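You operate a simulated robot arm through the tools that you are given. There is no shell and no other tool. Be economical: measure what you need, move in short steps, check, and stop when the job is done.

The job below is to be done with a simulated robot arm. You get a single attempt, and the scene is never put back.

TASK
Feed rolls D7 and D1, then load D4 on the seat that ran empty and feed again.
Fine: machine 2; D7 on seat 1, D1 on seat 2; all three are used up, none spoilt.

Only the result counts: the job must be done as asked and must still hold three seconds after the hand-in. Knocking over, shifting, dropping, spilling or breaking anything else fails it.

THE ROBOT
A 7-joint arm with a two-finger parallel gripper on a trunk, on a base that drives. Base frame: it is fixed to the floor where the robot stands at the start and does not move with it; the origin is under the middle of the robot, x ahead of it, y to its left, z up. Lengths are in mm, angles in rad, forces in N, time in s.
With the tool pointing down near the work surface it reaches from about 220 to 740 mm from the robot's upright axis, wherever it stands. Its first joint turns from -2.897 to 2.897 rad. Places, roughly: roll seat 1 [-1200, -500, 1200]; roll seat 2 [-1000, -500, 1000]; white feed button [-900, -400, 900]. Payload 1.57 kg.
Tool frame: the origin (TCP) lies between the finger pads and is the grasp point; the fingertips stand 30 mm ahead of it; z points along the fingers, y is the line along which they close. Largest opening 110 mm; finger width 24, thickness 12; the body of the gripper, 48 by 112 mm, starts 78 mm behind the TCP.
Orientation is that of the tool frame in the base frame, as a unit quaternion [w, x, y, z]. With the fingers straight down and closing along the base's y, the tool's x points along the base's -x, its y along +y and its z along -z.

THE INTERFACE
- The arm moves only by the tool arm_command. Its argument "rows" is a list of rows, each an object of numbers (a shift or turn left out is 0, a gripper value left out holds the last): "dx", "dy", "dz": the shift along the base's x, y, z in units of 100 mm (1.0 is 100 mm); "ax", "ay", "az": the turn, a rotation vector about the base's x, y, z in units of 90 degrees (1.0 is 90 degrees); "hand": the opening in per cent of the stroke, from 0 (shut) to 100 (fully open). In form: [{"dx": .., "dy": .., "dz": .., "ax": .., "ay": .., "az": .., "hand": ..}, ...]. A call has 1 to 12 rows; each row is the pose to reach, as a shift and turn from the pose commanded when the call began. A call with a number of a shift or a turn outside -1 to 1 is refused whole. Rows are played at 5 a second. More than 50 mm and 0.15 rad between two rows, or a gripper value outside its range, and nothing of the call is played. A pose out of reach is approached as far as the arm can. The call stops where the force on the tool passes 40 N (or 10 N more than at its start, if that is more) or the arm is blocked; 0.2 s more then pass. Each finger travels about 45 mm/s and halts on what it meets, pressing with about 31 N; the grip force reading is that of the motor and also rises with nothing between the fingers. The clock runs only during rows and for 0.2 s after the last one: add rows that repeat a pose to give the fingers time. It gives the time, the measured TCP pose, the force on the tool (base axes), the opening and the grip force at its end, in the units of the frame above (readings bear some noise), with the torque about the TCP (base axes, N m) and any sound that the robot's microphone picked up.
- Cameras (640 x 400 px; columns grow to the right, rows downward): "scene" is now at [-57.4, 99.9, 1544.3]; the picture's right is [-1.00, -0.07, -0.00], its down [-0.06, 0.93, -0.36] and it looks along [0.02, -0.36, -0.93] (base axes); focal length 214 px, centre (320, 200). "wrist" rides on the gripper at [70, 16, -141] in the tool frame; the picture's right is [-0.23, 0.97, 0.00], its down [-0.86, -0.20, -0.48] and it looks along [-0.47, -0.11, 0.88] (tool axes); focal length 222 px, centre (320, 200). There is no depth. A picture from a camera that has moved, and an enlarged one, comes with that camera's place and axes in the base frame and with its lens.
- capture(camera): a new picture of that camera. The clock stands still meanwhile.
- slide_trunk(by): slides the trunk up (or, below 0, down) by that many mm; the arm and the scene camera ride with it, the base frame stays. It gives what a move gives, with no picture.
- steer(legs): drives the robot by 1 to 6 legs, each [ahead, turn to the left] in mm and rad, along the robot's own axes; the way and the turn of a leg run together, so that a leg with both is an arc; at most 1500 mm and 3.142 rad a leg. The arm and the cameras ride along, it lands a little off, and it stops where it bumps. It gives what a move gives.
- turn_head(pan, tilt): turns the head with the scene camera to pan (to the left, within 2.705 rad either way) and tilt (down, from -0.506 to 1.204), counted from straight ahead of the robot. It gives what a move gives.
- zoom(camera, box): a new picture of the part [left, top, right, bottom] of that camera's present view, enlarged. The clock stands still meanwhile.
- close_job(): hands the job in; it is judged then, once.

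Work in short steps. Places have to be worked out from the pictures, the camera data and where the tool is seen: move nearer, look again, correct. Check each grasp and each placing, and mend what went wrong. You have 120 turns and 78 pictures in all, those below and enlarged ones among them. Open the gripper and draw the arm clear of the work before you hand the job in, unless the task says otherwise; then end with one line.

The tools are called after "Call:" by a JSON object that holds its "fn" and its "kwargs". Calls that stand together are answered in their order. arm_command: Moves the arm, as the interface text tells. Its arguments: {"type":"object","properties":{"rows":{"type":"array","items":{"type":"object","properties":{"dx":{"type":"number"},"dy":{"type":"number"},"dz":{"type":"number"},"ax":{"type":"number"},"ay":{"type":"number"},"az":{"type":"number"},"hand":{"type":"number"}}}}},"required":["rows"]} The other tools are called the same way: slide_trunk (by) slides the trunk up or down; steer (legs) drives the base; turn_head (pan, tilt) turns the head that bears the scene camera; capture (camera) takes a picture; zoom (camera, box) takes an enlarged picture of a part of a camera's view; close_job () hands the job in.

At the start:

```text
time_s: 0.0
position: [-293.3, -157.1, 1209.5]
orientation: [0.0, -0.001, 1.0, 0.0]
contact_force: [0.1, -0.1, -0.4]
wrist_torque: [0.0, 0.02, 0.01]
width: 109.8
grip_force: 0.1
trunk travel left (down, up): [-511.0, 79.0]
robot x, y, heading: [-0.2, -1.7, 0.003]
head pan, tilt: [-1.504, 1.201]
```

scene: 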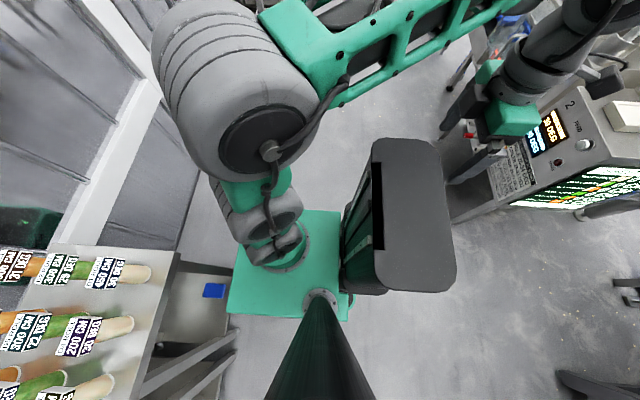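
wrist: 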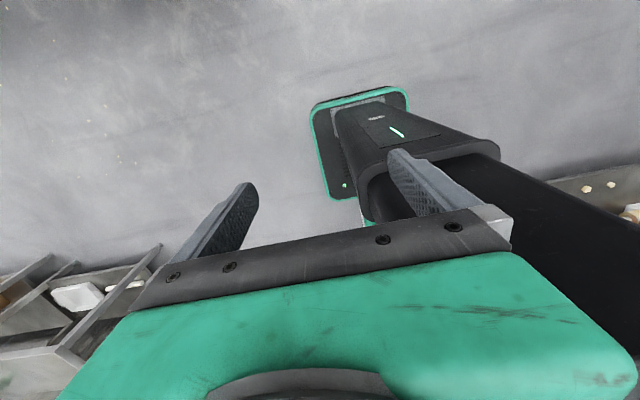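

The machine seems to be behind the robot (-x) and a rack with labelled rolls ahead (+x). I look with the head at both.

Call:
{"fn": "turn_head", "kwargs": {"pan": -0.3, "tilt": 0.7}}

Call:
{"fn": "capture", "kwargs": {"camera": "scene"}}

Call:
{"fn": "turn_head", "kwargs": {"pan": -2.6, "tilt": 0.6}}

Call:
{"fn": "capture", "kwargs": {"camera": "scene"}}

```text
time_s: 1.4
position: [-294.1, -158.1, 1208.6]
orientation: [0.0, 0.0, 1.0, 0.001]
contact_force: [0.3, 0.5, 0.2]
wrist_torque: [0.01, 0.0, 0.0]
width: 109.9
grip_force: 0.1
trunk travel left (down, up): [-511.0, 79.0]
robot x, y, heading: [-0.0, -3.4, 0.0]
head pan, tilt: [-0.3, 0.7]
```

```text
75 pictures are left
camera scene: at [19.9, 130.5, 1580.2], right [-0.3, -0.96, 0.0], down [-0.62, 0.19, -0.76], along [0.73, -0.23, -0.64], focal length 214 px, centre (320, 200)
```

scene: 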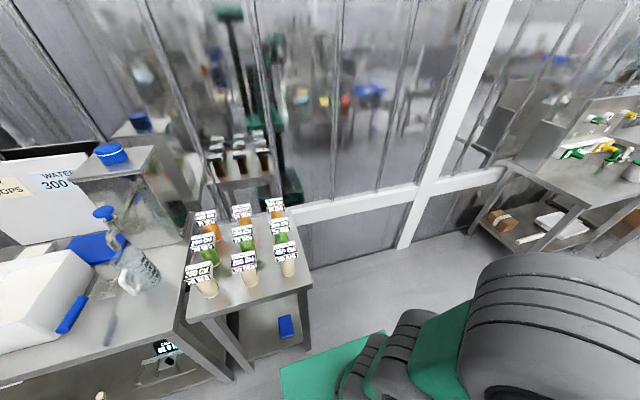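

```text
time_s: 3.5
position: [-293.3, -157.7, 1210.1]
orientation: [0.0, 0.0, 1.0, -0.001]
contact_force: [-0.1, -0.7, 1.2]
wrist_torque: [0.03, 0.0, 0.03]
width: 110.2
grip_force: 0.0
trunk travel left (down, up): [-511.0, 79.0]
robot x, y, heading: [-1.3, -0.3, 0.001]
head pan, tilt: [-2.601, 0.6]
```

```text
74 pictures are left
camera scene: at [-137.0, 110.1, 1588.9], right [-0.52, 0.86, 0.0], down [0.48, 0.29, -0.83], along [-0.71, -0.43, -0.56], focal length 214 px, centre (320, 200)
```

scene: 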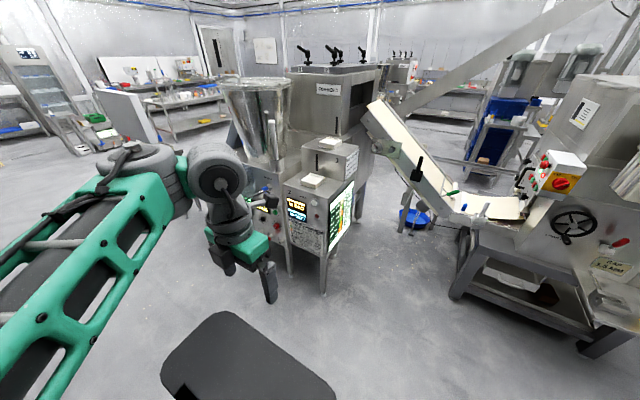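

I zoom in on the machine now, then the rack.

Call:
{"fn": "zoom", "kwargs": {"camera": "scene", "box": [210, 120, 370, 260]}}

Call:
{"fn": "turn_head", "kwargs": {"pan": 0.1, "tilt": 0.8}}

Call:
{"fn": "capture", "kwargs": {"camera": "scene"}}

```text
2.86 times, centred on (290, 190) of scene
camera zoom: at [-137.0, 110.1, 1588.9], right [-0.52, 0.86, 0.0], down [0.48, 0.29, -0.83], along [-0.71, -0.43, -0.56], focal length 613 px, centre (406, 229)
```

zoom: 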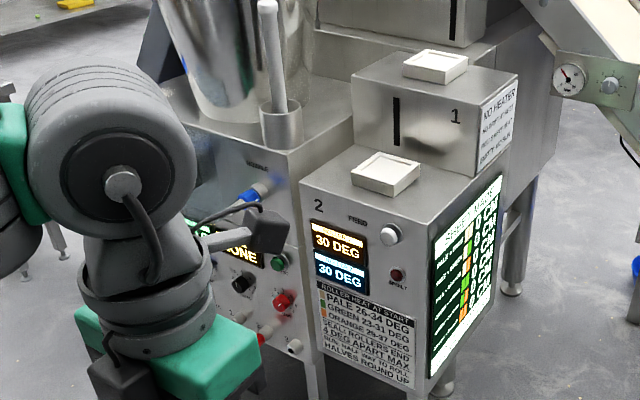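

```text
time_s: 5.9
position: [-294.4, -157.1, 1210.5]
orientation: [0.0, 0.001, 1.0, -0.001]
contact_force: [0.7, 0.3, 0.7]
wrist_torque: [0.02, -0.01, 0.0]
width: 109.9
grip_force: 0.1
trunk travel left (down, up): [-511.0, 79.0]
robot x, y, heading: [-3.6, 1.4, -0.001]
head pan, tilt: [0.099, 0.799]
```

```text
72 pictures are left
camera scene: at [19.1, 163.7, 1572.0], right [0.1, -1.0, 0.0], down [-0.71, -0.07, -0.7], along [0.69, 0.07, -0.72], focal length 214 px, centre (320, 200)
```

scene: 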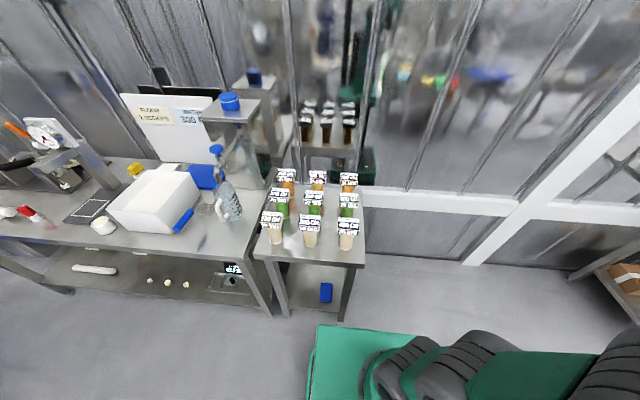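

I zoom on the rolls' labels.

Call:
{"fn": "zoom", "kwargs": {"camera": "scene", "box": [250, 160, 370, 260]}}

Call:
{"fn": "zoom", "kwargs": {"camera": "scene", "box": [110, 70, 260, 170]}}

```text
4.00 times, centred on (310, 210) of scene
camera zoom: at [19.1, 163.7, 1572.0], right [0.1, -1.0, 0.0], down [-0.71, -0.07, -0.7], along [0.69, 0.07, -0.72], focal length 858 px, centre (360, 160)
```

zoom: 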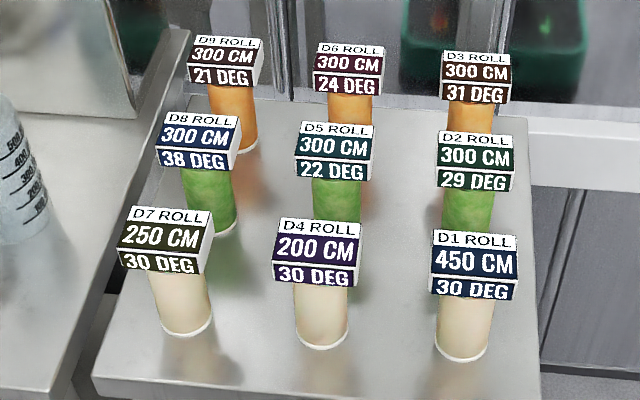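

```text
4.00 times, centred on (185, 120) of scene
camera zoom: at [19.1, 163.7, 1572.0], right [0.1, -1.0, 0.0], down [-0.71, -0.07, -0.7], along [0.69, 0.07, -0.72], focal length 858 px, centre (860, 520)
```

zoom: 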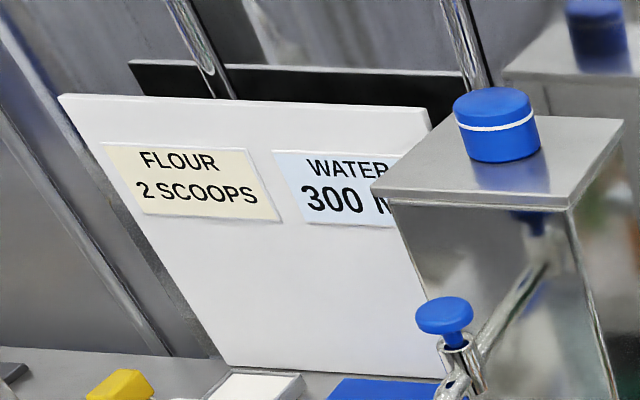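

Rolls are identified: D7 250 cm, D1 450 cm, D4 200 cm, all pale at 30 deg. Now I look closely at the machine's writing.

Call:
{"fn": "turn_head", "kwargs": {"pan": -2.6, "tilt": 0.5}}

Call:
{"fn": "zoom", "kwargs": {"camera": "scene", "box": [280, 190, 370, 270]}}

Call:
{"fn": "zoom", "kwargs": {"camera": "scene", "box": [280, 130, 370, 210]}}

```text
time_s: 8.3
position: [-293.9, -157.2, 1209.2]
orientation: [0.0, 0.0, 1.0, 0.0]
contact_force: [-0.1, -0.8, -0.5]
wrist_torque: [-0.02, 0.0, 0.01]
width: 109.9
grip_force: 0.0
trunk travel left (down, up): [-511.0, 79.0]
robot x, y, heading: [-2.1, -0.8, 0.002]
head pan, tilt: [-2.601, 0.499]
```

```text
5.00 times, centred on (325, 230) of scene
camera zoom: at [-139.2, 108.8, 1598.0], right [-0.52, 0.86, 0.0], down [0.41, 0.25, -0.88], along [-0.75, -0.45, -0.48], focal length 1072 px, centre (295, 50)
```

zoom: 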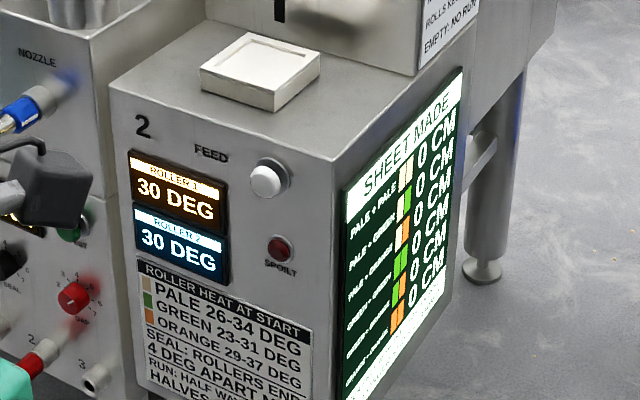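

```text
5.00 times, centred on (325, 170) of scene
camera zoom: at [-139.2, 108.8, 1598.0], right [-0.52, 0.86, 0.0], down [0.41, 0.25, -0.88], along [-0.75, -0.45, -0.48], focal length 1072 px, centre (295, 350)
```

zoom: 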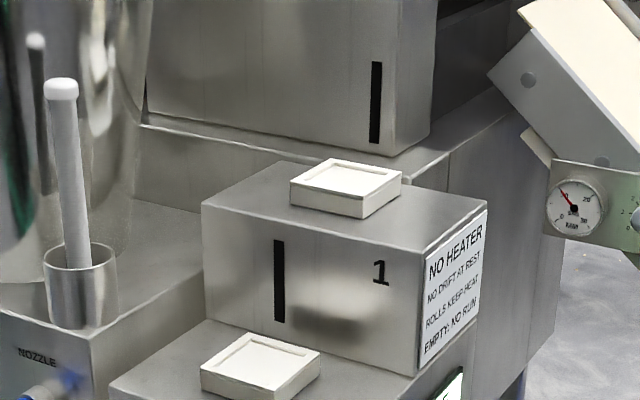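

Both rollers are at 30 deg and all three rolls fit. I turn the base left by about π so the arm (now behind) swings over free space to the front, towards the rolls.

Call:
{"fn": "steer", "kwargs": {"legs": [[0, 3.1]]}}

Call:
{"fn": "turn_head", "kwargs": {"pan": -2.7, "tilt": 0.8}}

Call:
{"fn": "capture", "kwargs": {"camera": "scene"}}

Call:
{"fn": "capture", "kwargs": {"camera": "wrist"}}

```text
time_s: 16.0
position: [298.9, 148.4, 1209.6]
orientation: [0.0, 1.0, -0.016, 0.0]
contact_force: [0.2, 0.5, 0.5]
wrist_torque: [-0.02, -0.01, 0.05]
width: 110.0
grip_force: 0.1
trunk travel left (down, up): [-511.0, 79.0]
robot x, y, heading: [1.0, 2.0, 3.112]
head pan, tilt: [-2.601, 0.499]
```

```text
time_s: 16.8
position: [299.2, 148.2, 1209.2]
orientation: [0.0, 1.0, -0.016, 0.0]
contact_force: [-0.3, -0.4, -0.9]
wrist_torque: [-0.02, 0.01, -0.01]
width: 110.0
grip_force: 0.0
trunk travel left (down, up): [-511.0, 79.0]
robot x, y, heading: [0.1, 0.4, 3.108]
head pan, tilt: [-2.7, 0.799]
```

```text
67 pictures are left
camera scene: at [128.2, -123.2, 1572.1], right [0.4, -0.92, 0.0], down [-0.66, -0.29, -0.7], along [0.64, 0.28, -0.72], focal length 214 px, centre (320, 200)
```

scene: 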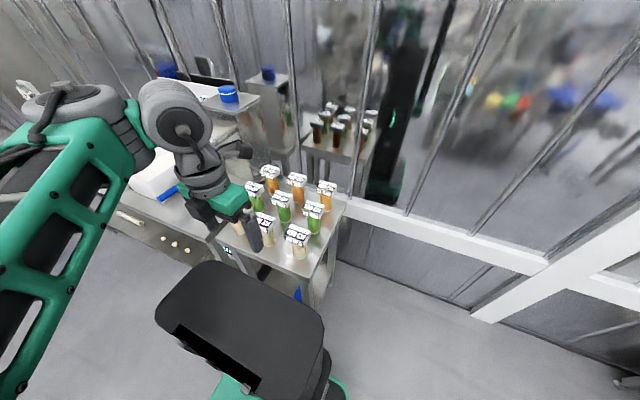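

```text
66 pictures are left
camera wrist: at [368.0, 130.5, 1351.3], right [-0.26, -0.97, 0.0], down [-0.85, 0.23, 0.48], along [-0.46, 0.12, -0.88], focal length 222 px, centre (320, 200)
```

wrist: 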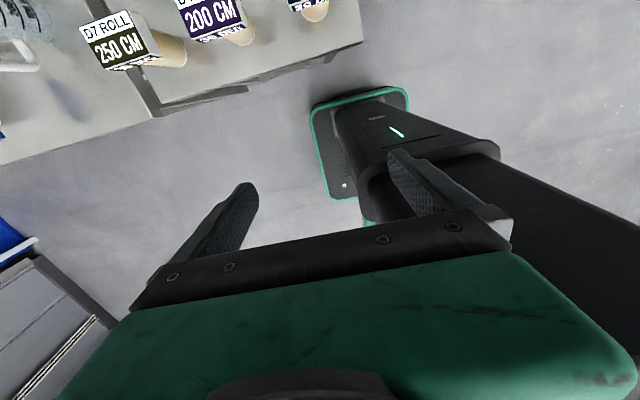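

D7's tag top triangulates to about (496, 382, 989), table at ≈790. I move the arm over there to view the shape of the roll and tag closely.

Call:
{"fn": "arm_command", "kwargs": {"rows": [{"dx": 0.33, "dy": 0.33}, {"dx": 0.66, "dy": 0.66}, {"dx": 1, "dy": 1}, {"dx": 1, "dy": 1}]}}

Call:
{"fn": "arm_command", "kwargs": {"rows": [{"dx": 0.2, "dy": 0.33}, {"dx": 0.4, "dy": 0.66}, {"dx": 0.6, "dy": 1}, {"dx": 0.6, "dy": 1}]}}

Call:
{"fn": "capture", "kwargs": {"camera": "wrist"}}

Call:
{"fn": "capture", "kwargs": {"camera": "scene"}}

```text
time_s: 17.8
position: [381.1, 238.7, 1178.4]
orientation: [-0.001, 1.0, -0.016, 0.0]
contact_force: [0.0, 0.1, 0.0]
wrist_torque: [-0.01, 0.05, -0.01]
width: 110.1
grip_force: 0.0
out of reach, approached as far as the arm can: row 1, 2, 3, 4
trunk travel left (down, up): [-511.0, 79.0]
robot x, y, heading: [1.6, -2.6, 3.11]
head pan, tilt: [-2.7, 0.799]
```

```text
time_s: 18.8
position: [407.7, 312.0, 1148.3]
orientation: [-0.007, 1.0, -0.018, 0.008]
contact_force: [0.6, 1.4, 0.1]
wrist_torque: [-0.12, 0.04, -0.01]
width: 110.1
grip_force: 0.1
out of reach, approached as far as the arm can: row 1, 2, 3, 4
trunk travel left (down, up): [-511.0, 79.0]
robot x, y, heading: [-1.6, -2.4, 3.105]
head pan, tilt: [-2.7, 0.799]
```

```text
65 pictures are left
camera wrist: at [474.7, 291.3, 1290.1], right [-0.26, -0.97, -0.02], down [-0.86, 0.22, 0.47], along [-0.45, 0.14, -0.88], focal length 222 px, centre (320, 200)
```

wrist: 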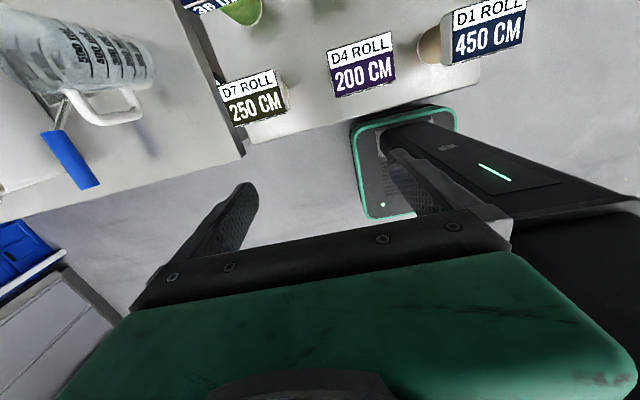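

```text
64 pictures are left
camera scene: at [128.4, -121.2, 1575.3], right [0.4, -0.92, 0.0], down [-0.66, -0.29, -0.7], along [0.64, 0.28, -0.72], focal length 214 px, centre (320, 200)
```

scene: 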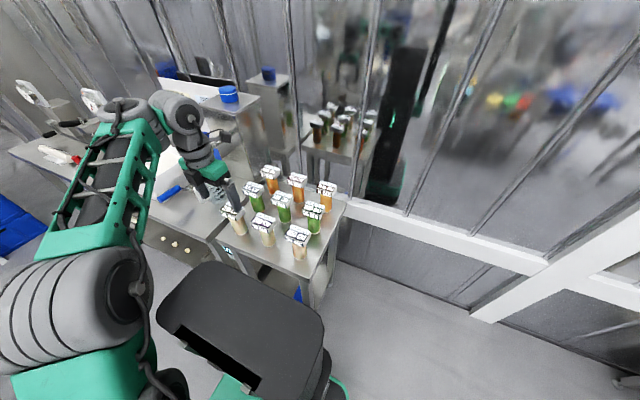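

The arm has limited reach at this height. I zoom to understand the cap geometry before choosing the grip direction.

Call:
{"fn": "zoom", "kwargs": {"camera": "scene", "box": [210, 155, 350, 265]}}

Call:
{"fn": "zoom", "kwargs": {"camera": "wrist", "box": [200, 0, 540, 140]}}

```text
3.64 times, centred on (280, 210) of scene
camera zoom: at [128.4, -121.2, 1575.3], right [0.4, -0.92, 0.0], down [-0.66, -0.29, -0.7], along [0.64, 0.28, -0.72], focal length 780 px, centre (466, 164)
```

zoom: 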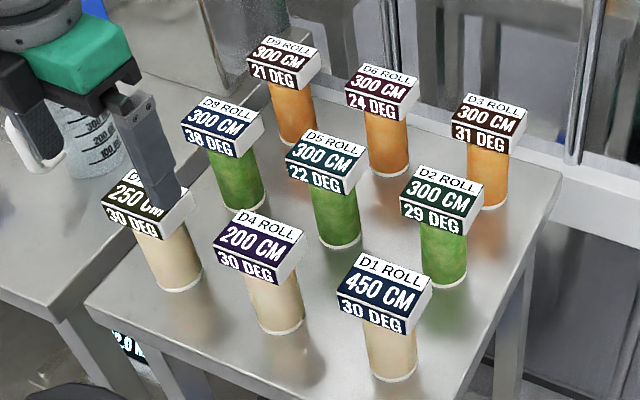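

```text
1.88 times, centred on (370, 70) of wrist
camera zoom: at [474.7, 291.3, 1290.1], right [-0.26, -0.97, -0.02], down [-0.86, 0.22, 0.47], along [-0.45, 0.14, -0.88], focal length 418 px, centre (226, 445)
```

zoom: 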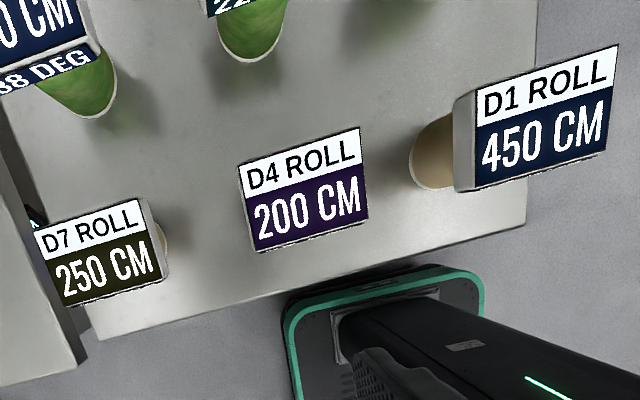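

Caps are boxes about 78 (y) × 45 (x), centred near x≈482, y≈382/247/110, top z≈989, on ~52 mm rolls. I'll grip the roll body under the cap, closing along x, so I lower the trunk a bit and yaw the tool by 90°.

Call:
{"fn": "slide_trunk", "kwargs": {"by": -110}}

Call:
{"fn": "arm_command", "kwargs": {"rows": [{"az": 0.09}, {"az": 0.18}, {"az": 0.27}, {"az": 0.36}, {"az": 0.45}, {"az": 0.54}, {"az": 0.63}, {"az": 0.72}, {"az": 0.81}, {"az": 0.9}, {"az": 0.99}, {"az": 0.99}]}}

```text
time_s: 20.2
position: [400.2, 322.2, 1026.5]
orientation: [-0.003, 1.0, -0.005, 0.005]
contact_force: [0.3, 0.9, 1.7]
wrist_torque: [-0.02, 0.0, 0.0]
width: 109.8
grip_force: 0.0
trunk travel left (down, up): [-401.0, 189.0]
robot x, y, heading: [-1.1, -2.2, 3.107]
head pan, tilt: [-2.7, 0.799]
```

```text
time_s: 22.8
position: [397.1, 326.9, 1017.2]
orientation: [-0.001, 0.711, 0.704, -0.003]
contact_force: [0.2, 0.9, -0.4]
wrist_torque: [-0.01, 0.0, 0.01]
width: 110.0
grip_force: 0.1
trunk travel left (down, up): [-401.0, 189.0]
robot x, y, heading: [-1.4, 0.4, 3.113]
head pan, tilt: [-2.7, 0.799]
```

Yaw is right. I raise to clear the caps, then move over D7.

Call:
{"fn": "arm_command", "kwargs": {"rows": [{"dz": 0.3}, {"dz": 0.6}, {"dx": 0.3, "dy": 0.2, "dz": 0.6}, {"dx": 0.6, "dy": 0.4, "dz": 0.6}, {"dx": 0.86, "dy": 0.56, "dz": 0.6}, {"dx": 0.86, "dy": 0.56, "dz": 0.6}]}}

Call:
{"fn": "capture", "kwargs": {"camera": "wrist"}}

```text
time_s: 24.4
position: [405.1, 400.8, 1073.2]
orientation: [0.002, 0.679, 0.734, 0.011]
contact_force: [-0.7, 0.0, 0.0]
wrist_torque: [-0.01, 0.0, -0.01]
width: 110.0
grip_force: 0.1
out of reach, approached as far as the arm can: row 4, 5, 6
trunk travel left (down, up): [-401.0, 189.0]
robot x, y, heading: [3.0, -0.6, 3.11]
head pan, tilt: [-2.7, 0.799]
stopped in row 6: the arm was blocked; the commanded pose is now the measured one
```

```text
61 pictures are left
camera wrist: at [412.2, 471.0, 1216.2], right [0.99, -0.15, 0.01], down [-0.14, -0.88, 0.46], along [-0.06, -0.46, -0.89], focal length 222 px, centre (320, 200)
```

wrist: 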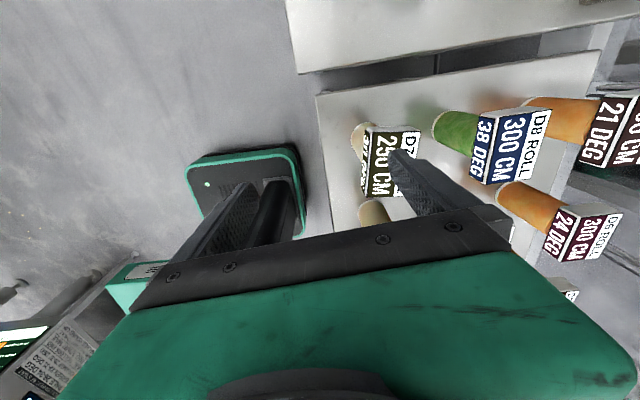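

The arm is in an awkward posture (rolls lie almost behind the robot). I retract it, then turn the base so that the rolls come to lie at the robot's right side.

Call:
{"fn": "arm_command", "kwargs": {"rows": [{"dx": -0.25, "dy": -0.33, "dz": 0.1}, {"dx": -0.5, "dy": -0.66, "dz": 0.2}, {"dx": -0.75, "dy": -1.0, "dz": 0.3}, {"dx": -0.75, "dy": -1.0, "dz": 0.3}]}}

Call:
{"fn": "steer", "kwargs": {"legs": [[0, -1.54]]}}

Call:
{"fn": "capture", "kwargs": {"camera": "scene"}}

```text
time_s: 25.4
position: [333.0, 295.7, 1107.3]
orientation: [0.0, 0.682, 0.731, 0.012]
contact_force: [0.6, -0.6, 0.9]
wrist_torque: [0.08, 0.0, 0.02]
width: 109.9
grip_force: 0.1
trunk travel left (down, up): [-401.0, 189.0]
robot x, y, heading: [0.1, -0.6, 3.11]
head pan, tilt: [-2.7, 0.799]
```

```text
time_s: 29.6
position: [307.9, -322.2, 1105.7]
orientation: [0.006, 0.999, 0.053, 0.006]
contact_force: [-0.9, 0.6, 0.2]
wrist_torque: [-0.01, -0.05, 0.02]
width: 110.1
grip_force: 0.1
trunk travel left (down, up): [-401.0, 189.0]
robot x, y, heading: [1.9, -0.6, 1.574]
head pan, tilt: [-2.7, 0.799]
```

```text
60 pictures are left
camera scene: at [-121.1, -132.2, 1462.0], right [-0.9, -0.43, 0.0], down [-0.31, 0.65, -0.7], along [0.3, -0.63, -0.72], focal length 214 px, centre (320, 200)
```

scene: 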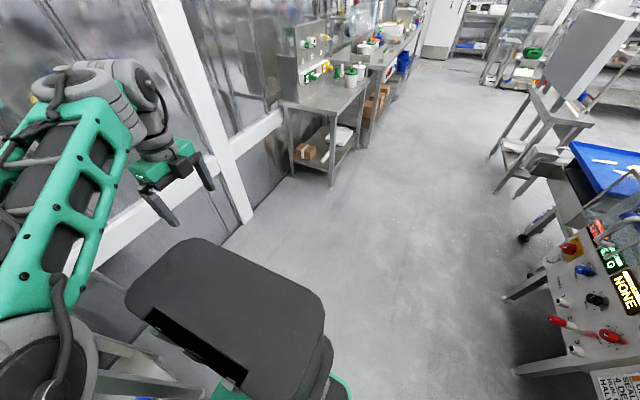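

Now I drive ahead 150 mm (along +y) so the rolls lie square to the robot's right, then swing the arm toward them in steps, staying high.

Call:
{"fn": "steer", "kwargs": {"legs": [[180, 0]]}}

Call:
{"fn": "arm_command", "kwargs": {"rows": [{"dy": 0.45, "dx": 0.1, "az": 0.09}, {"dy": 0.9, "dx": 0.1, "az": 0.18}, {"dy": 1.0, "dx": 0.1, "az": 0.27}, {"dy": 1.0, "dx": 0.1, "az": 0.27}]}}

Call:
{"fn": "arm_command", "kwargs": {"rows": [{"dy": 0.45, "dx": 0.1, "az": 0.09}, {"dy": 0.9, "dx": 0.1, "az": 0.18}, {"dy": 1.0, "dx": 0.1, "az": 0.27}, {"dy": 1.0, "dx": 0.1, "az": 0.27}]}}

```text
time_s: 31.1
position: [307.6, -143.2, 1105.3]
orientation: [0.007, 0.999, 0.053, 0.006]
contact_force: [0.0, -0.2, 0.2]
wrist_torque: [-0.04, 0.0, -0.03]
width: 110.0
grip_force: 0.2
trunk travel left (down, up): [-401.0, 189.0]
robot x, y, heading: [-2.2, 173.7, 1.576]
head pan, tilt: [-2.7, 0.799]
```

```text
time_s: 32.1
position: [320.6, -45.1, 1105.0]
orientation: [0.005, 0.965, 0.263, 0.007]
contact_force: [-0.6, -0.6, -0.3]
wrist_torque: [0.04, 0.01, -0.05]
width: 109.8
grip_force: 0.0
trunk travel left (down, up): [-401.0, 189.0]
robot x, y, heading: [1.6, 181.0, 1.576]
head pan, tilt: [-2.7, 0.799]
```

```text
time_s: 33.1
position: [329.8, 55.1, 1104.8]
orientation: [0.004, 0.888, 0.46, 0.008]
contact_force: [-0.7, 0.2, 1.1]
wrist_torque: [0.0, -0.01, 0.0]
width: 110.0
grip_force: 0.0
trunk travel left (down, up): [-401.0, 189.0]
robot x, y, heading: [1.2, 180.4, 1.571]
head pan, tilt: [-2.7, 0.799]
```

Works smoothly; I continue toward D7, finishing the yaw to closing along x.

Call:
{"fn": "arm_command", "kwargs": {"rows": [{"dy": 0.4, "dx": 0.1, "az": 0.09}, {"dy": 0.8, "dx": 0.2, "az": 0.18}, {"dy": 1.0, "dx": 0.4, "az": 0.27}, {"dy": 1.0, "dx": 0.5, "az": 0.35}, {"dy": 1.0, "dx": 0.5, "az": 0.39}]}}

Call:
{"fn": "arm_command", "kwargs": {"rows": [{"dy": 0.35, "dx": 0.3}, {"dy": 0.7, "dx": 0.6}, {"dy": 1.0, "dx": 0.8}, {"dy": 1.0, "dx": 0.8}]}}

Call:
{"fn": "capture", "kwargs": {"camera": "wrist"}}

```text
time_s: 34.3
position: [379.0, 156.9, 1106.0]
orientation: [0.002, 0.708, 0.707, 0.009]
contact_force: [-0.2, -0.7, 0.5]
wrist_torque: [-0.03, 0.01, 0.0]
width: 109.9
grip_force: 0.1
trunk travel left (down, up): [-401.0, 189.0]
robot x, y, heading: [-0.8, 182.5, 1.574]
head pan, tilt: [-2.7, 0.799]
```

```text
time_s: 35.3
position: [458.2, 257.6, 1108.3]
orientation: [0.002, 0.709, 0.706, 0.009]
contact_force: [0.6, -0.3, -0.7]
wrist_torque: [-0.01, 0.0, 0.02]
width: 109.7
grip_force: 0.1
trunk travel left (down, up): [-401.0, 189.0]
robot x, y, heading: [-2.7, 178.7, 1.573]
head pan, tilt: [-2.7, 0.799]
```

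```text
59 pictures are left
camera wrist: at [472.8, 327.2, 1251.0], right [0.97, -0.23, 0.01], down [-0.21, -0.86, 0.47], along [-0.1, -0.46, -0.88], focal length 222 px, centre (320, 200)
```

wrist: 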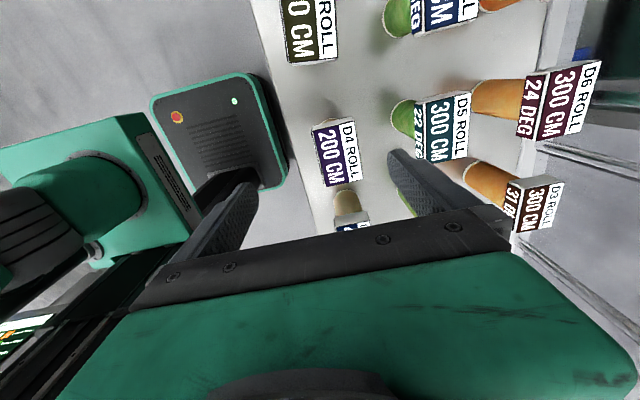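

Reach is fine. D4 confirms at (481, 247). I move over D7 at (482, 382), correcting the slight tilt.

Call:
{"fn": "arm_command", "kwargs": {"rows": [{"dy": 0.4, "dx": 0.1, "ax": -0.006, "ay": 0.01}, {"dy": 0.8, "dx": 0.2, "ax": -0.006, "ay": 0.01}, {"dy": 1.0, "dx": 0.24, "ax": -0.006, "ay": 0.01}, {"dy": 1.0, "dx": 0.24, "ax": -0.006, "ay": 0.01}]}}

Call:
{"fn": "arm_command", "kwargs": {"rows": [{"dy": 0.24}, {"dy": 0.24, "dz": -0.35}, {"dy": 0.24, "dz": -0.35}]}}

Call:
{"fn": "capture", "kwargs": {"camera": "wrist"}}

```text
time_s: 36.3
position: [480.6, 355.8, 1109.3]
orientation: [-0.002, 0.708, 0.706, 0.0]
contact_force: [-0.5, -0.7, 0.8]
wrist_torque: [-0.03, 0.03, 0.01]
width: 110.0
grip_force: 0.0
trunk travel left (down, up): [-401.0, 189.0]
robot x, y, heading: [-3.1, 177.9, 1.571]
head pan, tilt: [-2.7, 0.799]
```

```text
time_s: 37.1
position: [482.9, 380.8, 1073.3]
orientation: [-0.001, 0.709, 0.705, -0.001]
contact_force: [-0.3, -0.6, -0.4]
wrist_torque: [-0.01, 0.01, 0.01]
width: 110.1
grip_force: 0.0
trunk travel left (down, up): [-401.0, 189.0]
robot x, y, heading: [2.8, 175.1, 1.572]
head pan, tilt: [-2.7, 0.799]
```

```text
58 pictures are left
camera wrist: at [498.6, 450.7, 1214.8], right [0.97, -0.23, 0.0], down [-0.2, -0.85, 0.48], along [-0.11, -0.47, -0.88], focal length 222 px, centre (320, 200)
```

wrist: 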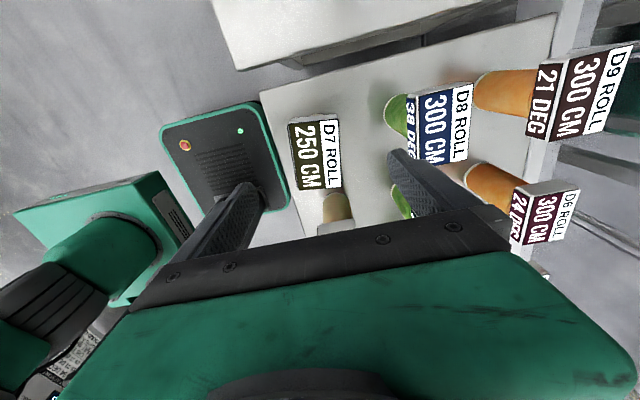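

D7's cap reads (479, 386). I descend around it.

Call:
{"fn": "arm_command", "kwargs": {"rows": [{"dx": -0.03, "dy": 0.04, "dz": -0.3}, {"dx": -0.03, "dy": 0.04, "dz": -0.6}, {"dx": -0.03, "dy": 0.04, "dz": -0.9}, {"dx": -0.03, "dy": 0.04, "dz": -0.9}]}}

Call:
{"fn": "capture", "kwargs": {"camera": "wrist"}}

```text
time_s: 38.1
position: [479.5, 383.7, 983.0]
orientation: [-0.001, 0.709, 0.706, 0.001]
contact_force: [0.9, -0.1, 0.0]
wrist_torque: [-0.01, 0.03, -0.01]
width: 109.9
grip_force: 0.0
trunk travel left (down, up): [-401.0, 189.0]
robot x, y, heading: [-2.0, 175.9, 1.575]
head pan, tilt: [-2.7, 0.799]
```

```text
57 pictures are left
camera wrist: at [496.2, 453.8, 1124.4], right [0.97, -0.23, 0.0], down [-0.2, -0.86, 0.48], along [-0.11, -0.46, -0.88], focal length 222 px, centre (320, 200)
```

wrist: 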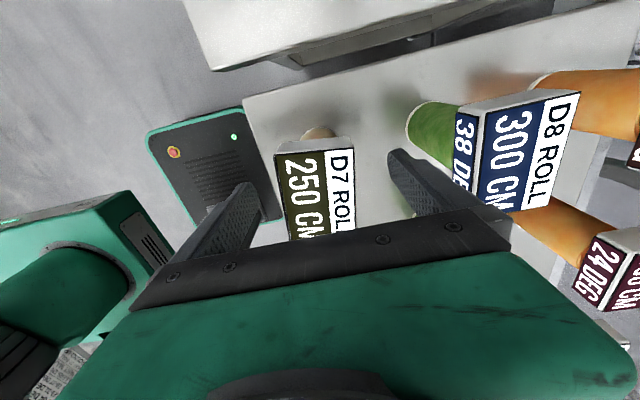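

Well straddled. I descend to z≈926 and close on the roll.

Call:
{"fn": "arm_command", "kwargs": {"rows": [{"dz": -0.3}, {"dz": -0.57}, {"dz": -0.57}, {"dz": -0.57, "hand": 40}, {"dz": -0.57, "hand": 30}, {"dz": -0.57, "hand": 30}, {"dz": -0.57, "hand": 30}, {"dz": -0.57, "hand": 30}]}}

Call:
{"fn": "capture", "kwargs": {"camera": "wrist"}}

```text
time_s: 39.9
position: [478.9, 384.0, 923.7]
orientation: [0.0, 0.708, 0.706, 0.001]
contact_force: [-0.5, -0.3, 1.0]
wrist_torque: [0.06, -0.03, -0.04]
width: 51.0
grip_force: 26.3
trunk travel left (down, up): [-401.0, 189.0]
robot x, y, heading: [0.2, 179.0, 1.57]
head pan, tilt: [-2.7, 0.799]
```

```text
56 pictures are left
camera wrist: at [495.6, 453.8, 1065.5], right [0.97, -0.23, 0.0], down [-0.2, -0.86, 0.48], along [-0.11, -0.46, -0.88], focal length 222 px, centre (320, 200)
```

wrist: 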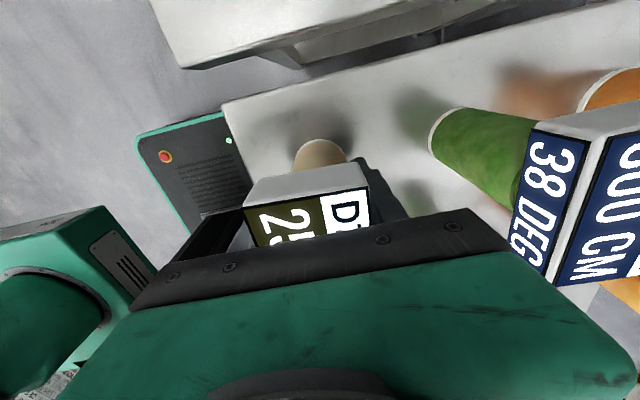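

D7 is gripped (51 mm). I lift it with the trunk.

Call:
{"fn": "slide_trunk", "kwargs": {"by": 185}}

Call:
{"fn": "capture", "kwargs": {"camera": "wrist"}}

Call:
{"fn": "turn_head", "kwargs": {"pan": -1.4, "tilt": 0.9}}

Call:
{"fn": "capture", "kwargs": {"camera": "scene"}}

```text
time_s: 41.9
position: [479.4, 383.6, 1108.9]
orientation: [-0.002, 0.708, 0.706, 0.0]
contact_force: [-0.1, -0.9, -2.6]
wrist_torque: [-0.01, 0.01, 0.0]
width: 50.6
grip_force: 31.5
trunk travel left (down, up): [-586.0, 4.0]
robot x, y, heading: [2.4, 179.7, 1.574]
head pan, tilt: [-2.7, 0.799]
```

```text
55 pictures are left
camera wrist: at [495.8, 453.9, 1250.1], right [0.97, -0.23, 0.0], down [-0.2, -0.85, 0.48], along [-0.11, -0.46, -0.88], focal length 222 px, centre (320, 200)
```

wrist: 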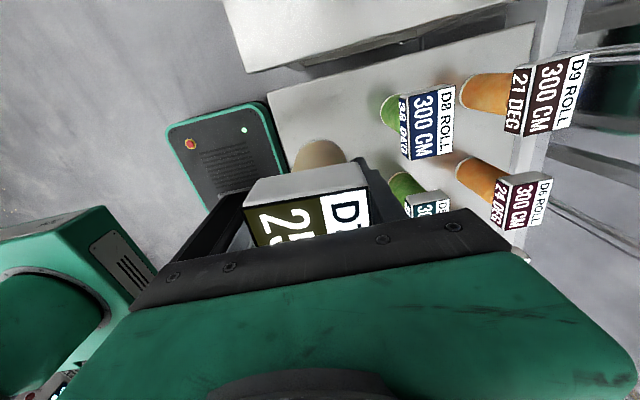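

```text
time_s: 43.4
position: [478.9, 383.7, 1108.5]
orientation: [-0.002, 0.708, 0.706, 0.0]
contact_force: [-0.5, -0.3, -2.2]
wrist_torque: [0.02, -0.01, 0.02]
width: 51.0
grip_force: 31.2
trunk travel left (down, up): [-586.0, 4.0]
robot x, y, heading: [-0.5, 179.9, 1.572]
head pan, tilt: [-1.4, 0.901]
```

```text
54 pictures are left
camera scene: at [-81.1, 132.1, 1639.1], right [0.17, -0.99, 0.0], down [-0.77, -0.13, -0.62], along [0.61, 0.11, -0.78], focal length 214 px, centre (320, 200)
```

scene: 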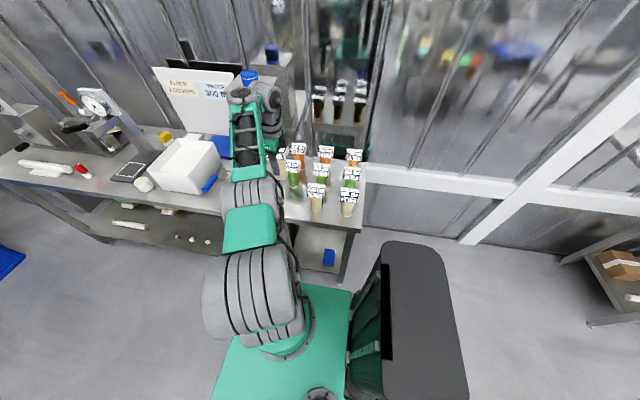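

D7 holds firmly. Plan: retract and raise, turn to heading ≈0.09, reverse ~1065 mm to the machine's +y side (seats estimated at (-1009,-460) and (-1214,-466)). First retract.

Call:
{"fn": "arm_command", "kwargs": {"rows": [{"dz": 0.3}, {"dz": 0.6}, {"dx": -0.35, "dy": -0.25, "dz": 0.6}, {"dx": -0.7, "dy": -0.55, "dz": 0.6}, {"dx": -1.0, "dy": -0.84, "dz": 0.6}, {"dx": -1.0, "dy": -0.84, "dz": 0.6}]}}

Call:
{"fn": "steer", "kwargs": {"legs": [[0, -1.48]]}}

Call:
{"fn": "turn_head", "kwargs": {"pan": -2.5, "tilt": 0.7}}

Call:
{"fn": "capture", "kwargs": {"camera": "scene"}}

```text
time_s: 44.8
position: [379.7, 300.0, 1171.0]
orientation: [-0.002, 0.708, 0.706, 0.0]
contact_force: [0.0, -0.5, -2.5]
wrist_torque: [0.03, -0.04, 0.03]
width: 50.5
grip_force: 30.7
trunk travel left (down, up): [-586.0, 4.0]
robot x, y, heading: [-4.6, 183.7, 1.571]
head pan, tilt: [-1.4, 0.901]
```

```text
time_s: 48.8
position: [164.7, -183.9, 1170.1]
orientation: [-0.001, 0.998, 0.057, 0.0]
contact_force: [0.7, 0.3, 0.2]
wrist_torque: [0.01, -0.03, -0.03]
width: 33.2
grip_force: 0.1
trunk travel left (down, up): [-586.0, 4.0]
robot x, y, heading: [-3.7, 179.5, 0.118]
head pan, tilt: [-1.4, 0.901]
```

```text
time_s: 50.1
position: [164.9, -183.7, 1169.6]
orientation: [-0.001, 0.998, 0.057, 0.001]
contact_force: [0.2, -0.2, 0.1]
wrist_torque: [0.0, -0.01, 0.02]
width: 33.0
grip_force: 0.1
trunk travel left (down, up): [-586.0, 4.0]
robot x, y, heading: [-1.2, 179.7, 0.122]
head pan, tilt: [-2.499, 0.7]
```

```text
53 pictures are left
camera scene: at [-140.8, 267.2, 1655.3], right [-0.69, 0.72, 0.0], down [0.47, 0.44, -0.76], along [-0.55, -0.53, -0.64], focal length 214 px, centre (320, 200)
```

scene: 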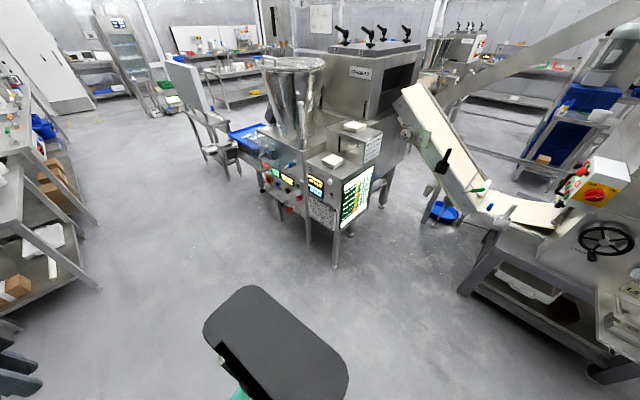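

The grip reading shows the roll has been lost during the turn. I look for where it is.

Call:
{"fn": "turn_head", "kwargs": {"pan": -0.3, "tilt": 0.9}}

Call:
{"fn": "capture", "kwargs": {"camera": "scene"}}

Call:
{"fn": "capture", "kwargs": {"camera": "wrist"}}

```text
time_s: 52.1
position: [164.9, -183.8, 1169.4]
orientation: [0.0, 0.998, 0.057, 0.001]
contact_force: [-0.5, -0.3, 0.0]
wrist_torque: [-0.03, 0.01, 0.01]
width: 33.0
grip_force: 0.1
trunk travel left (down, up): [-586.0, 4.0]
robot x, y, heading: [0.2, 180.9, 0.116]
head pan, tilt: [-0.3, 0.901]
```

```text
52 pictures are left
camera scene: at [-5.1, 312.2, 1639.1], right [-0.18, -0.98, 0.0], down [-0.77, 0.14, -0.62], along [0.61, -0.11, -0.78], focal length 214 px, centre (320, 200)
```

scene: 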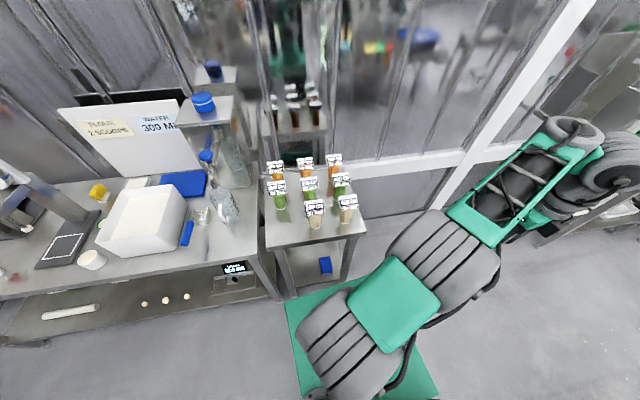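

```text
51 pictures are left
camera wrist: at [235.2, -191.4, 1311.5], right [-0.12, -0.99, 0.0], down [-0.87, 0.1, 0.48], along [-0.47, 0.06, -0.88], focal length 222 px, centre (320, 200)
```

wrist: 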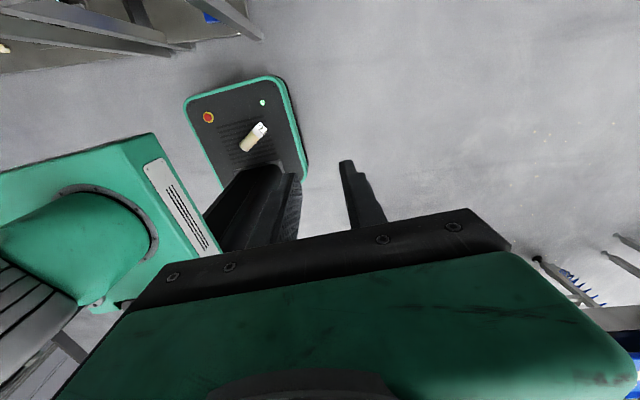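

The roll fell onto the robot's own base plate. I look closely.

Call:
{"fn": "zoom", "kwargs": {"camera": "wrist", "box": [180, 70, 320, 180]}}

Call:
{"fn": "turn_head", "kwargs": {"pan": -1.5, "tilt": 1.2}}

Call:
{"fn": "capture", "kwargs": {"camera": "scene"}}

```text
3.64 times, centred on (250, 125) of wrist
camera zoom: at [235.2, -191.4, 1311.5], right [-0.12, -0.99, 0.0], down [-0.87, 0.1, 0.48], along [-0.47, 0.06, -0.88], focal length 808 px, centre (574, 473)
```

zoom: 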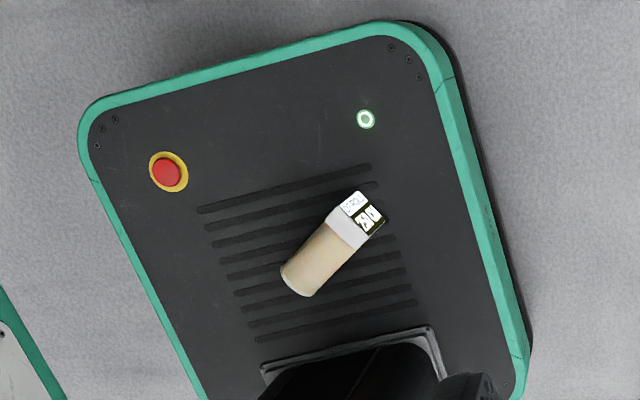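

```text
time_s: 53.5
position: [164.9, -183.0, 1170.2]
orientation: [-0.001, 0.998, 0.057, 0.001]
contact_force: [-0.1, 0.7, 0.1]
wrist_torque: [0.04, 0.01, -0.02]
width: 33.0
grip_force: 0.2
trunk travel left (down, up): [-586.0, 4.0]
robot x, y, heading: [-1.2, 178.1, 0.12]
head pan, tilt: [-1.499, 1.201]
```

```text
49 pictures are left
camera scene: at [-68.7, 270.9, 1619.3], right [-0.98, -0.19, 0.0], down [-0.18, 0.92, -0.36], along [0.07, -0.36, -0.93], focal length 214 px, centre (320, 200)
```

scene: 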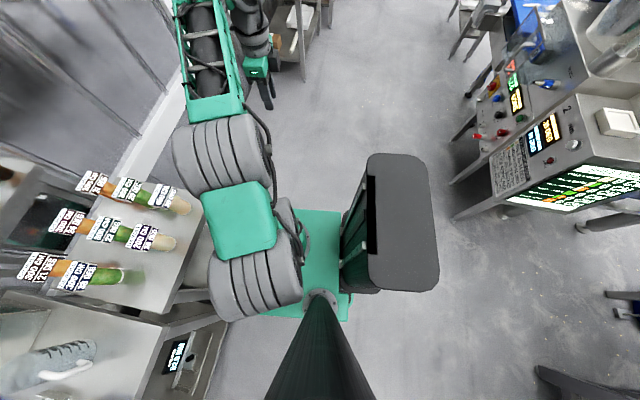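

D7 lies on the robot's own base plate, near robot-frame (44,-61), plate z≈300, axis nearly radial with the cap outward. I'll recover it with a tilted gripper: lower the trunk 300 and open the hand, aligning the yaw with the roll's axis.

Call:
{"fn": "slide_trunk", "kwargs": {"by": -300}}

Call:
{"fn": "arm_command", "kwargs": {"rows": [{"dx": 0.2, "dy": 0.1, "az": -0.09, "hand": 100}, {"dx": 0.4, "dy": 0.2, "az": -0.18}, {"dx": 0.6, "dy": 0.3, "az": -0.27}, {"dx": 0.8, "dy": 0.38, "az": -0.36}, {"dx": 0.8, "dy": 0.38, "az": -0.45}, {"dx": 0.8, "dy": 0.38, "az": -0.54}, {"dx": 0.8, "dy": 0.38, "az": -0.63}, {"dx": 0.8, "dy": 0.38, "az": -0.678}, {"dx": 0.8, "dy": 0.38, "az": -0.678}]}}

Call:
{"fn": "capture", "kwargs": {"camera": "wrist"}}

```text
time_s: 56.5
position: [164.4, -184.1, 869.5]
orientation: [0.0, 0.998, 0.056, 0.0]
contact_force: [0.2, 0.3, 1.1]
wrist_torque: [0.01, -0.01, 0.0]
width: 33.0
grip_force: 0.0
trunk travel left (down, up): [-286.0, 304.0]
robot x, y, heading: [0.2, 183.0, 0.117]
head pan, tilt: [-1.499, 1.201]
```

```text
time_s: 58.5
position: [242.8, -145.2, 870.2]
orientation: [0.0, 0.888, -0.459, 0.001]
contact_force: [0.4, -0.4, -0.1]
wrist_torque: [-0.03, -0.01, 0.0]
width: 110.2
grip_force: 0.0
trunk travel left (down, up): [-286.0, 304.0]
robot x, y, heading: [-2.0, 181.9, 0.119]
head pan, tilt: [-1.499, 1.201]
```

```text
48 pictures are left
camera wrist: at [269.2, -210.3, 1012.0], right [-0.93, -0.38, 0.0], down [-0.33, 0.81, 0.48], along [-0.18, 0.44, -0.88], focal length 222 px, centre (320, 200)
```

wrist: 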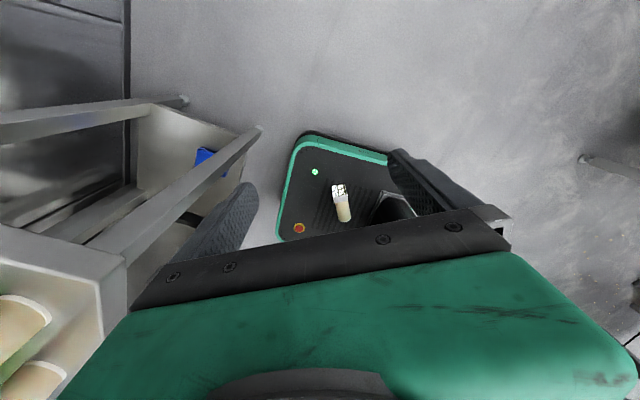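

I zoom in on the roll from this angle.

Call:
{"fn": "zoom", "kwargs": {"camera": "wrist", "box": [300, 170, 380, 230]}}

```text
6.67 times, centred on (340, 200) of wrist
camera zoom: at [269.2, -210.3, 1012.0], right [-0.93, -0.38, 0.0], down [-0.33, 0.81, 0.48], along [-0.18, 0.44, -0.88], focal length 1481 px, centre (187, 200)
```

zoom: 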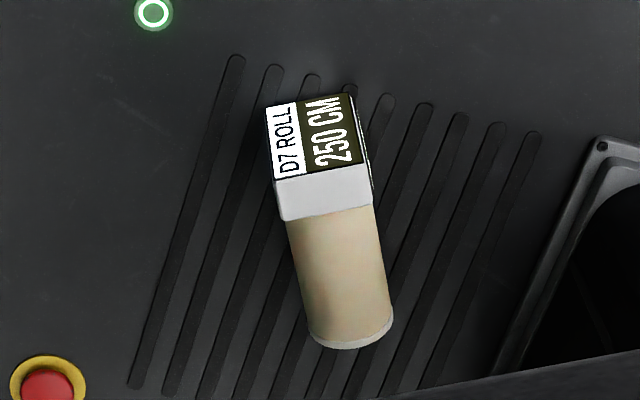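

The cap stands on its short side, so horizontally it's only 45 mm wide; the fingers can straddle it. I start descending and tilting the tool inward by 45° in steps.

Call:
{"fn": "arm_command", "kwargs": {"rows": [{"dz": -0.33, "ax": 0.07, "ay": 0.05}, {"dz": -0.66, "ax": 0.14, "ay": 0.1}, {"dz": -1.0, "ax": 0.206, "ay": 0.141}, {"dz": -1.0, "ax": 0.206, "ay": 0.141}]}}

Call:
{"fn": "arm_command", "kwargs": {"rows": [{"dz": -0.33, "ax": 0.07, "ay": 0.05}, {"dz": -0.66, "ax": 0.14, "ay": 0.1}, {"dz": -1.0, "ax": 0.206, "ay": 0.141}, {"dz": -1.0, "ax": 0.206, "ay": 0.141}]}}

```text
time_s: 59.5
position: [244.9, -145.2, 768.3]
orientation: [-0.093, 0.872, -0.449, -0.172]
contact_force: [-0.5, 0.7, -1.1]
wrist_torque: [-0.02, 0.0, 0.0]
width: 110.1
grip_force: 0.1
trunk travel left (down, up): [-286.0, 304.0]
robot x, y, heading: [1.6, 179.5, 0.118]
head pan, tilt: [-1.499, 1.201]
```

```text
time_s: 60.5
position: [243.7, -142.8, 668.7]
orientation: [-0.182, 0.821, -0.424, -0.335]
contact_force: [0.0, 0.0, 0.3]
wrist_torque: [0.04, -0.01, 0.0]
width: 110.0
grip_force: 0.0
trunk travel left (down, up): [-286.0, 304.0]
robot x, y, heading: [-3.9, 178.2, 0.119]
head pan, tilt: [-1.499, 1.201]
```

Tilt is exactly 45° inward. Now I approach along the tool direction, in two calls, then look.

Call:
{"fn": "arm_command", "kwargs": {"rows": [{"dx": -0.17, "dy": 0.22, "dz": -0.25}, {"dx": -0.34, "dy": 0.44, "dz": -0.5}, {"dx": -0.51, "dy": 0.65, "dz": -0.76}, {"dx": -0.51, "dy": 0.65, "dz": -0.76}]}}

Call:
{"fn": "capture", "kwargs": {"camera": "wrist"}}

```text
time_s: 61.5
position: [192.3, -77.6, 593.3]
orientation: [-0.181, 0.822, -0.424, -0.335]
contact_force: [0.8, -0.8, 0.8]
wrist_torque: [-0.01, -0.01, -0.01]
width: 110.1
grip_force: 0.0
trunk travel left (down, up): [-286.0, 304.0]
robot x, y, heading: [1.3, 178.6, 0.119]
head pan, tilt: [-1.499, 1.201]
```

```text
46 pictures are left
camera wrist: at [264.1, -209.3, 644.8], right [-0.89, -0.43, 0.15], down [0.0, 0.33, 0.94], along [-0.45, 0.84, -0.29], focal length 222 px, centre (320, 200)
```

wrist: 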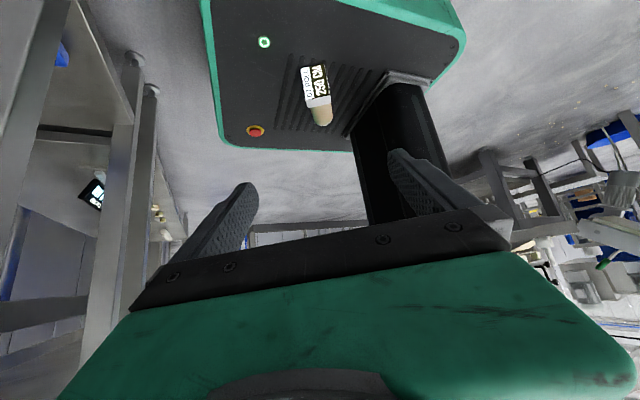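

Combining views, the plate is at z≈237, the roll's cap end near (66, 97) and its bottom near (-8, 206). I approach to about 170 mm short of the grasp and look again.

Call:
{"fn": "arm_command", "kwargs": {"rows": [{"dx": -0.16, "dy": 0.22, "dz": -0.33}, {"dx": -0.32, "dy": 0.44, "dz": -0.66}, {"dx": -0.48, "dy": 0.65, "dz": -0.99}, {"dx": -0.48, "dy": 0.65, "dz": -0.99}]}}

Call:
{"fn": "arm_command", "kwargs": {"rows": [{"dx": -0.16, "dy": 0.22, "dz": -0.33}, {"dx": -0.32, "dy": 0.44, "dz": -0.66}, {"dx": -0.48, "dy": 0.65, "dz": -0.99}, {"dx": -0.48, "dy": 0.65, "dz": -0.99}]}}

Call:
{"fn": "capture", "kwargs": {"camera": "wrist"}}

```text
time_s: 62.5
position: [146.8, -12.5, 493.7]
orientation: [-0.181, 0.822, -0.424, -0.336]
contact_force: [0.1, 0.2, 1.1]
wrist_torque: [0.0, 0.02, 0.01]
width: 110.0
grip_force: 0.2
trunk travel left (down, up): [-286.0, 304.0]
robot x, y, heading: [0.4, 176.6, 0.117]
head pan, tilt: [-1.499, 1.201]
```

```text
time_s: 63.5
position: [93.7, 49.2, 397.6]
orientation: [-0.181, 0.822, -0.423, -0.335]
contact_force: [0.8, -0.2, -0.1]
wrist_torque: [-0.02, 0.04, 0.0]
width: 110.1
grip_force: 0.1
trunk travel left (down, up): [-286.0, 304.0]
robot x, y, heading: [-1.9, 180.8, 0.115]
head pan, tilt: [-1.499, 1.201]
```

```text
45 pictures are left
camera wrist: at [166.7, -80.9, 448.4], right [-0.89, -0.43, 0.15], down [0.0, 0.33, 0.94], along [-0.45, 0.84, -0.29], focal length 222 px, centre (320, 200)
```

wrist: 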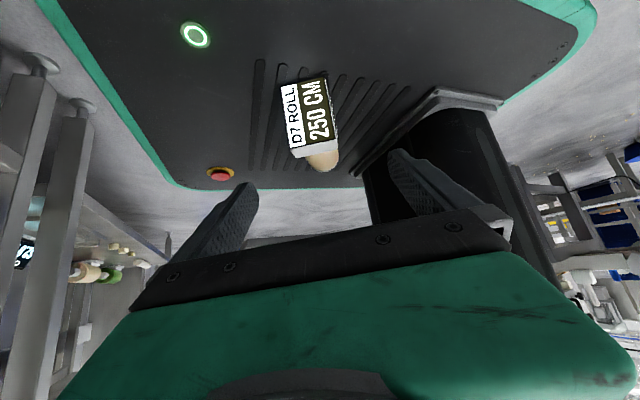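

Aligned laterally. I advance half of the remaining way and then check.

Call:
{"fn": "arm_command", "kwargs": {"rows": [{"dx": -0.16, "dy": 0.25, "dz": -0.3}, {"dx": -0.32, "dy": 0.5, "dz": -0.61}, {"dx": -0.32, "dy": 0.5, "dz": -0.61}]}}

Call:
{"fn": "capture", "kwargs": {"camera": "wrist"}}

```text
time_s: 64.3
position: [66.9, 101.8, 334.7]
orientation: [-0.181, 0.821, -0.424, -0.335]
contact_force: [0.6, -0.9, 0.7]
wrist_torque: [-0.03, 0.01, 0.01]
width: 109.8
grip_force: 0.0
trunk travel left (down, up): [-286.0, 304.0]
robot x, y, heading: [-2.5, 180.5, 0.119]
head pan, tilt: [-1.499, 1.201]
```

```text
44 pictures are left
camera wrist: at [137.3, -29.1, 386.8], right [-0.89, -0.43, 0.15], down [0.0, 0.33, 0.94], along [-0.45, 0.84, -0.29], focal length 222 px, centre (320, 200)
```

wrist: 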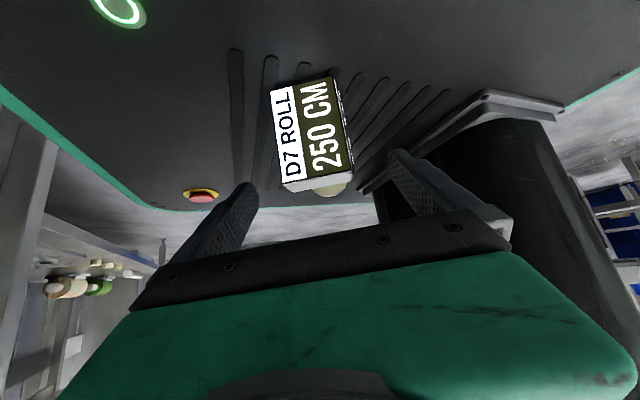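

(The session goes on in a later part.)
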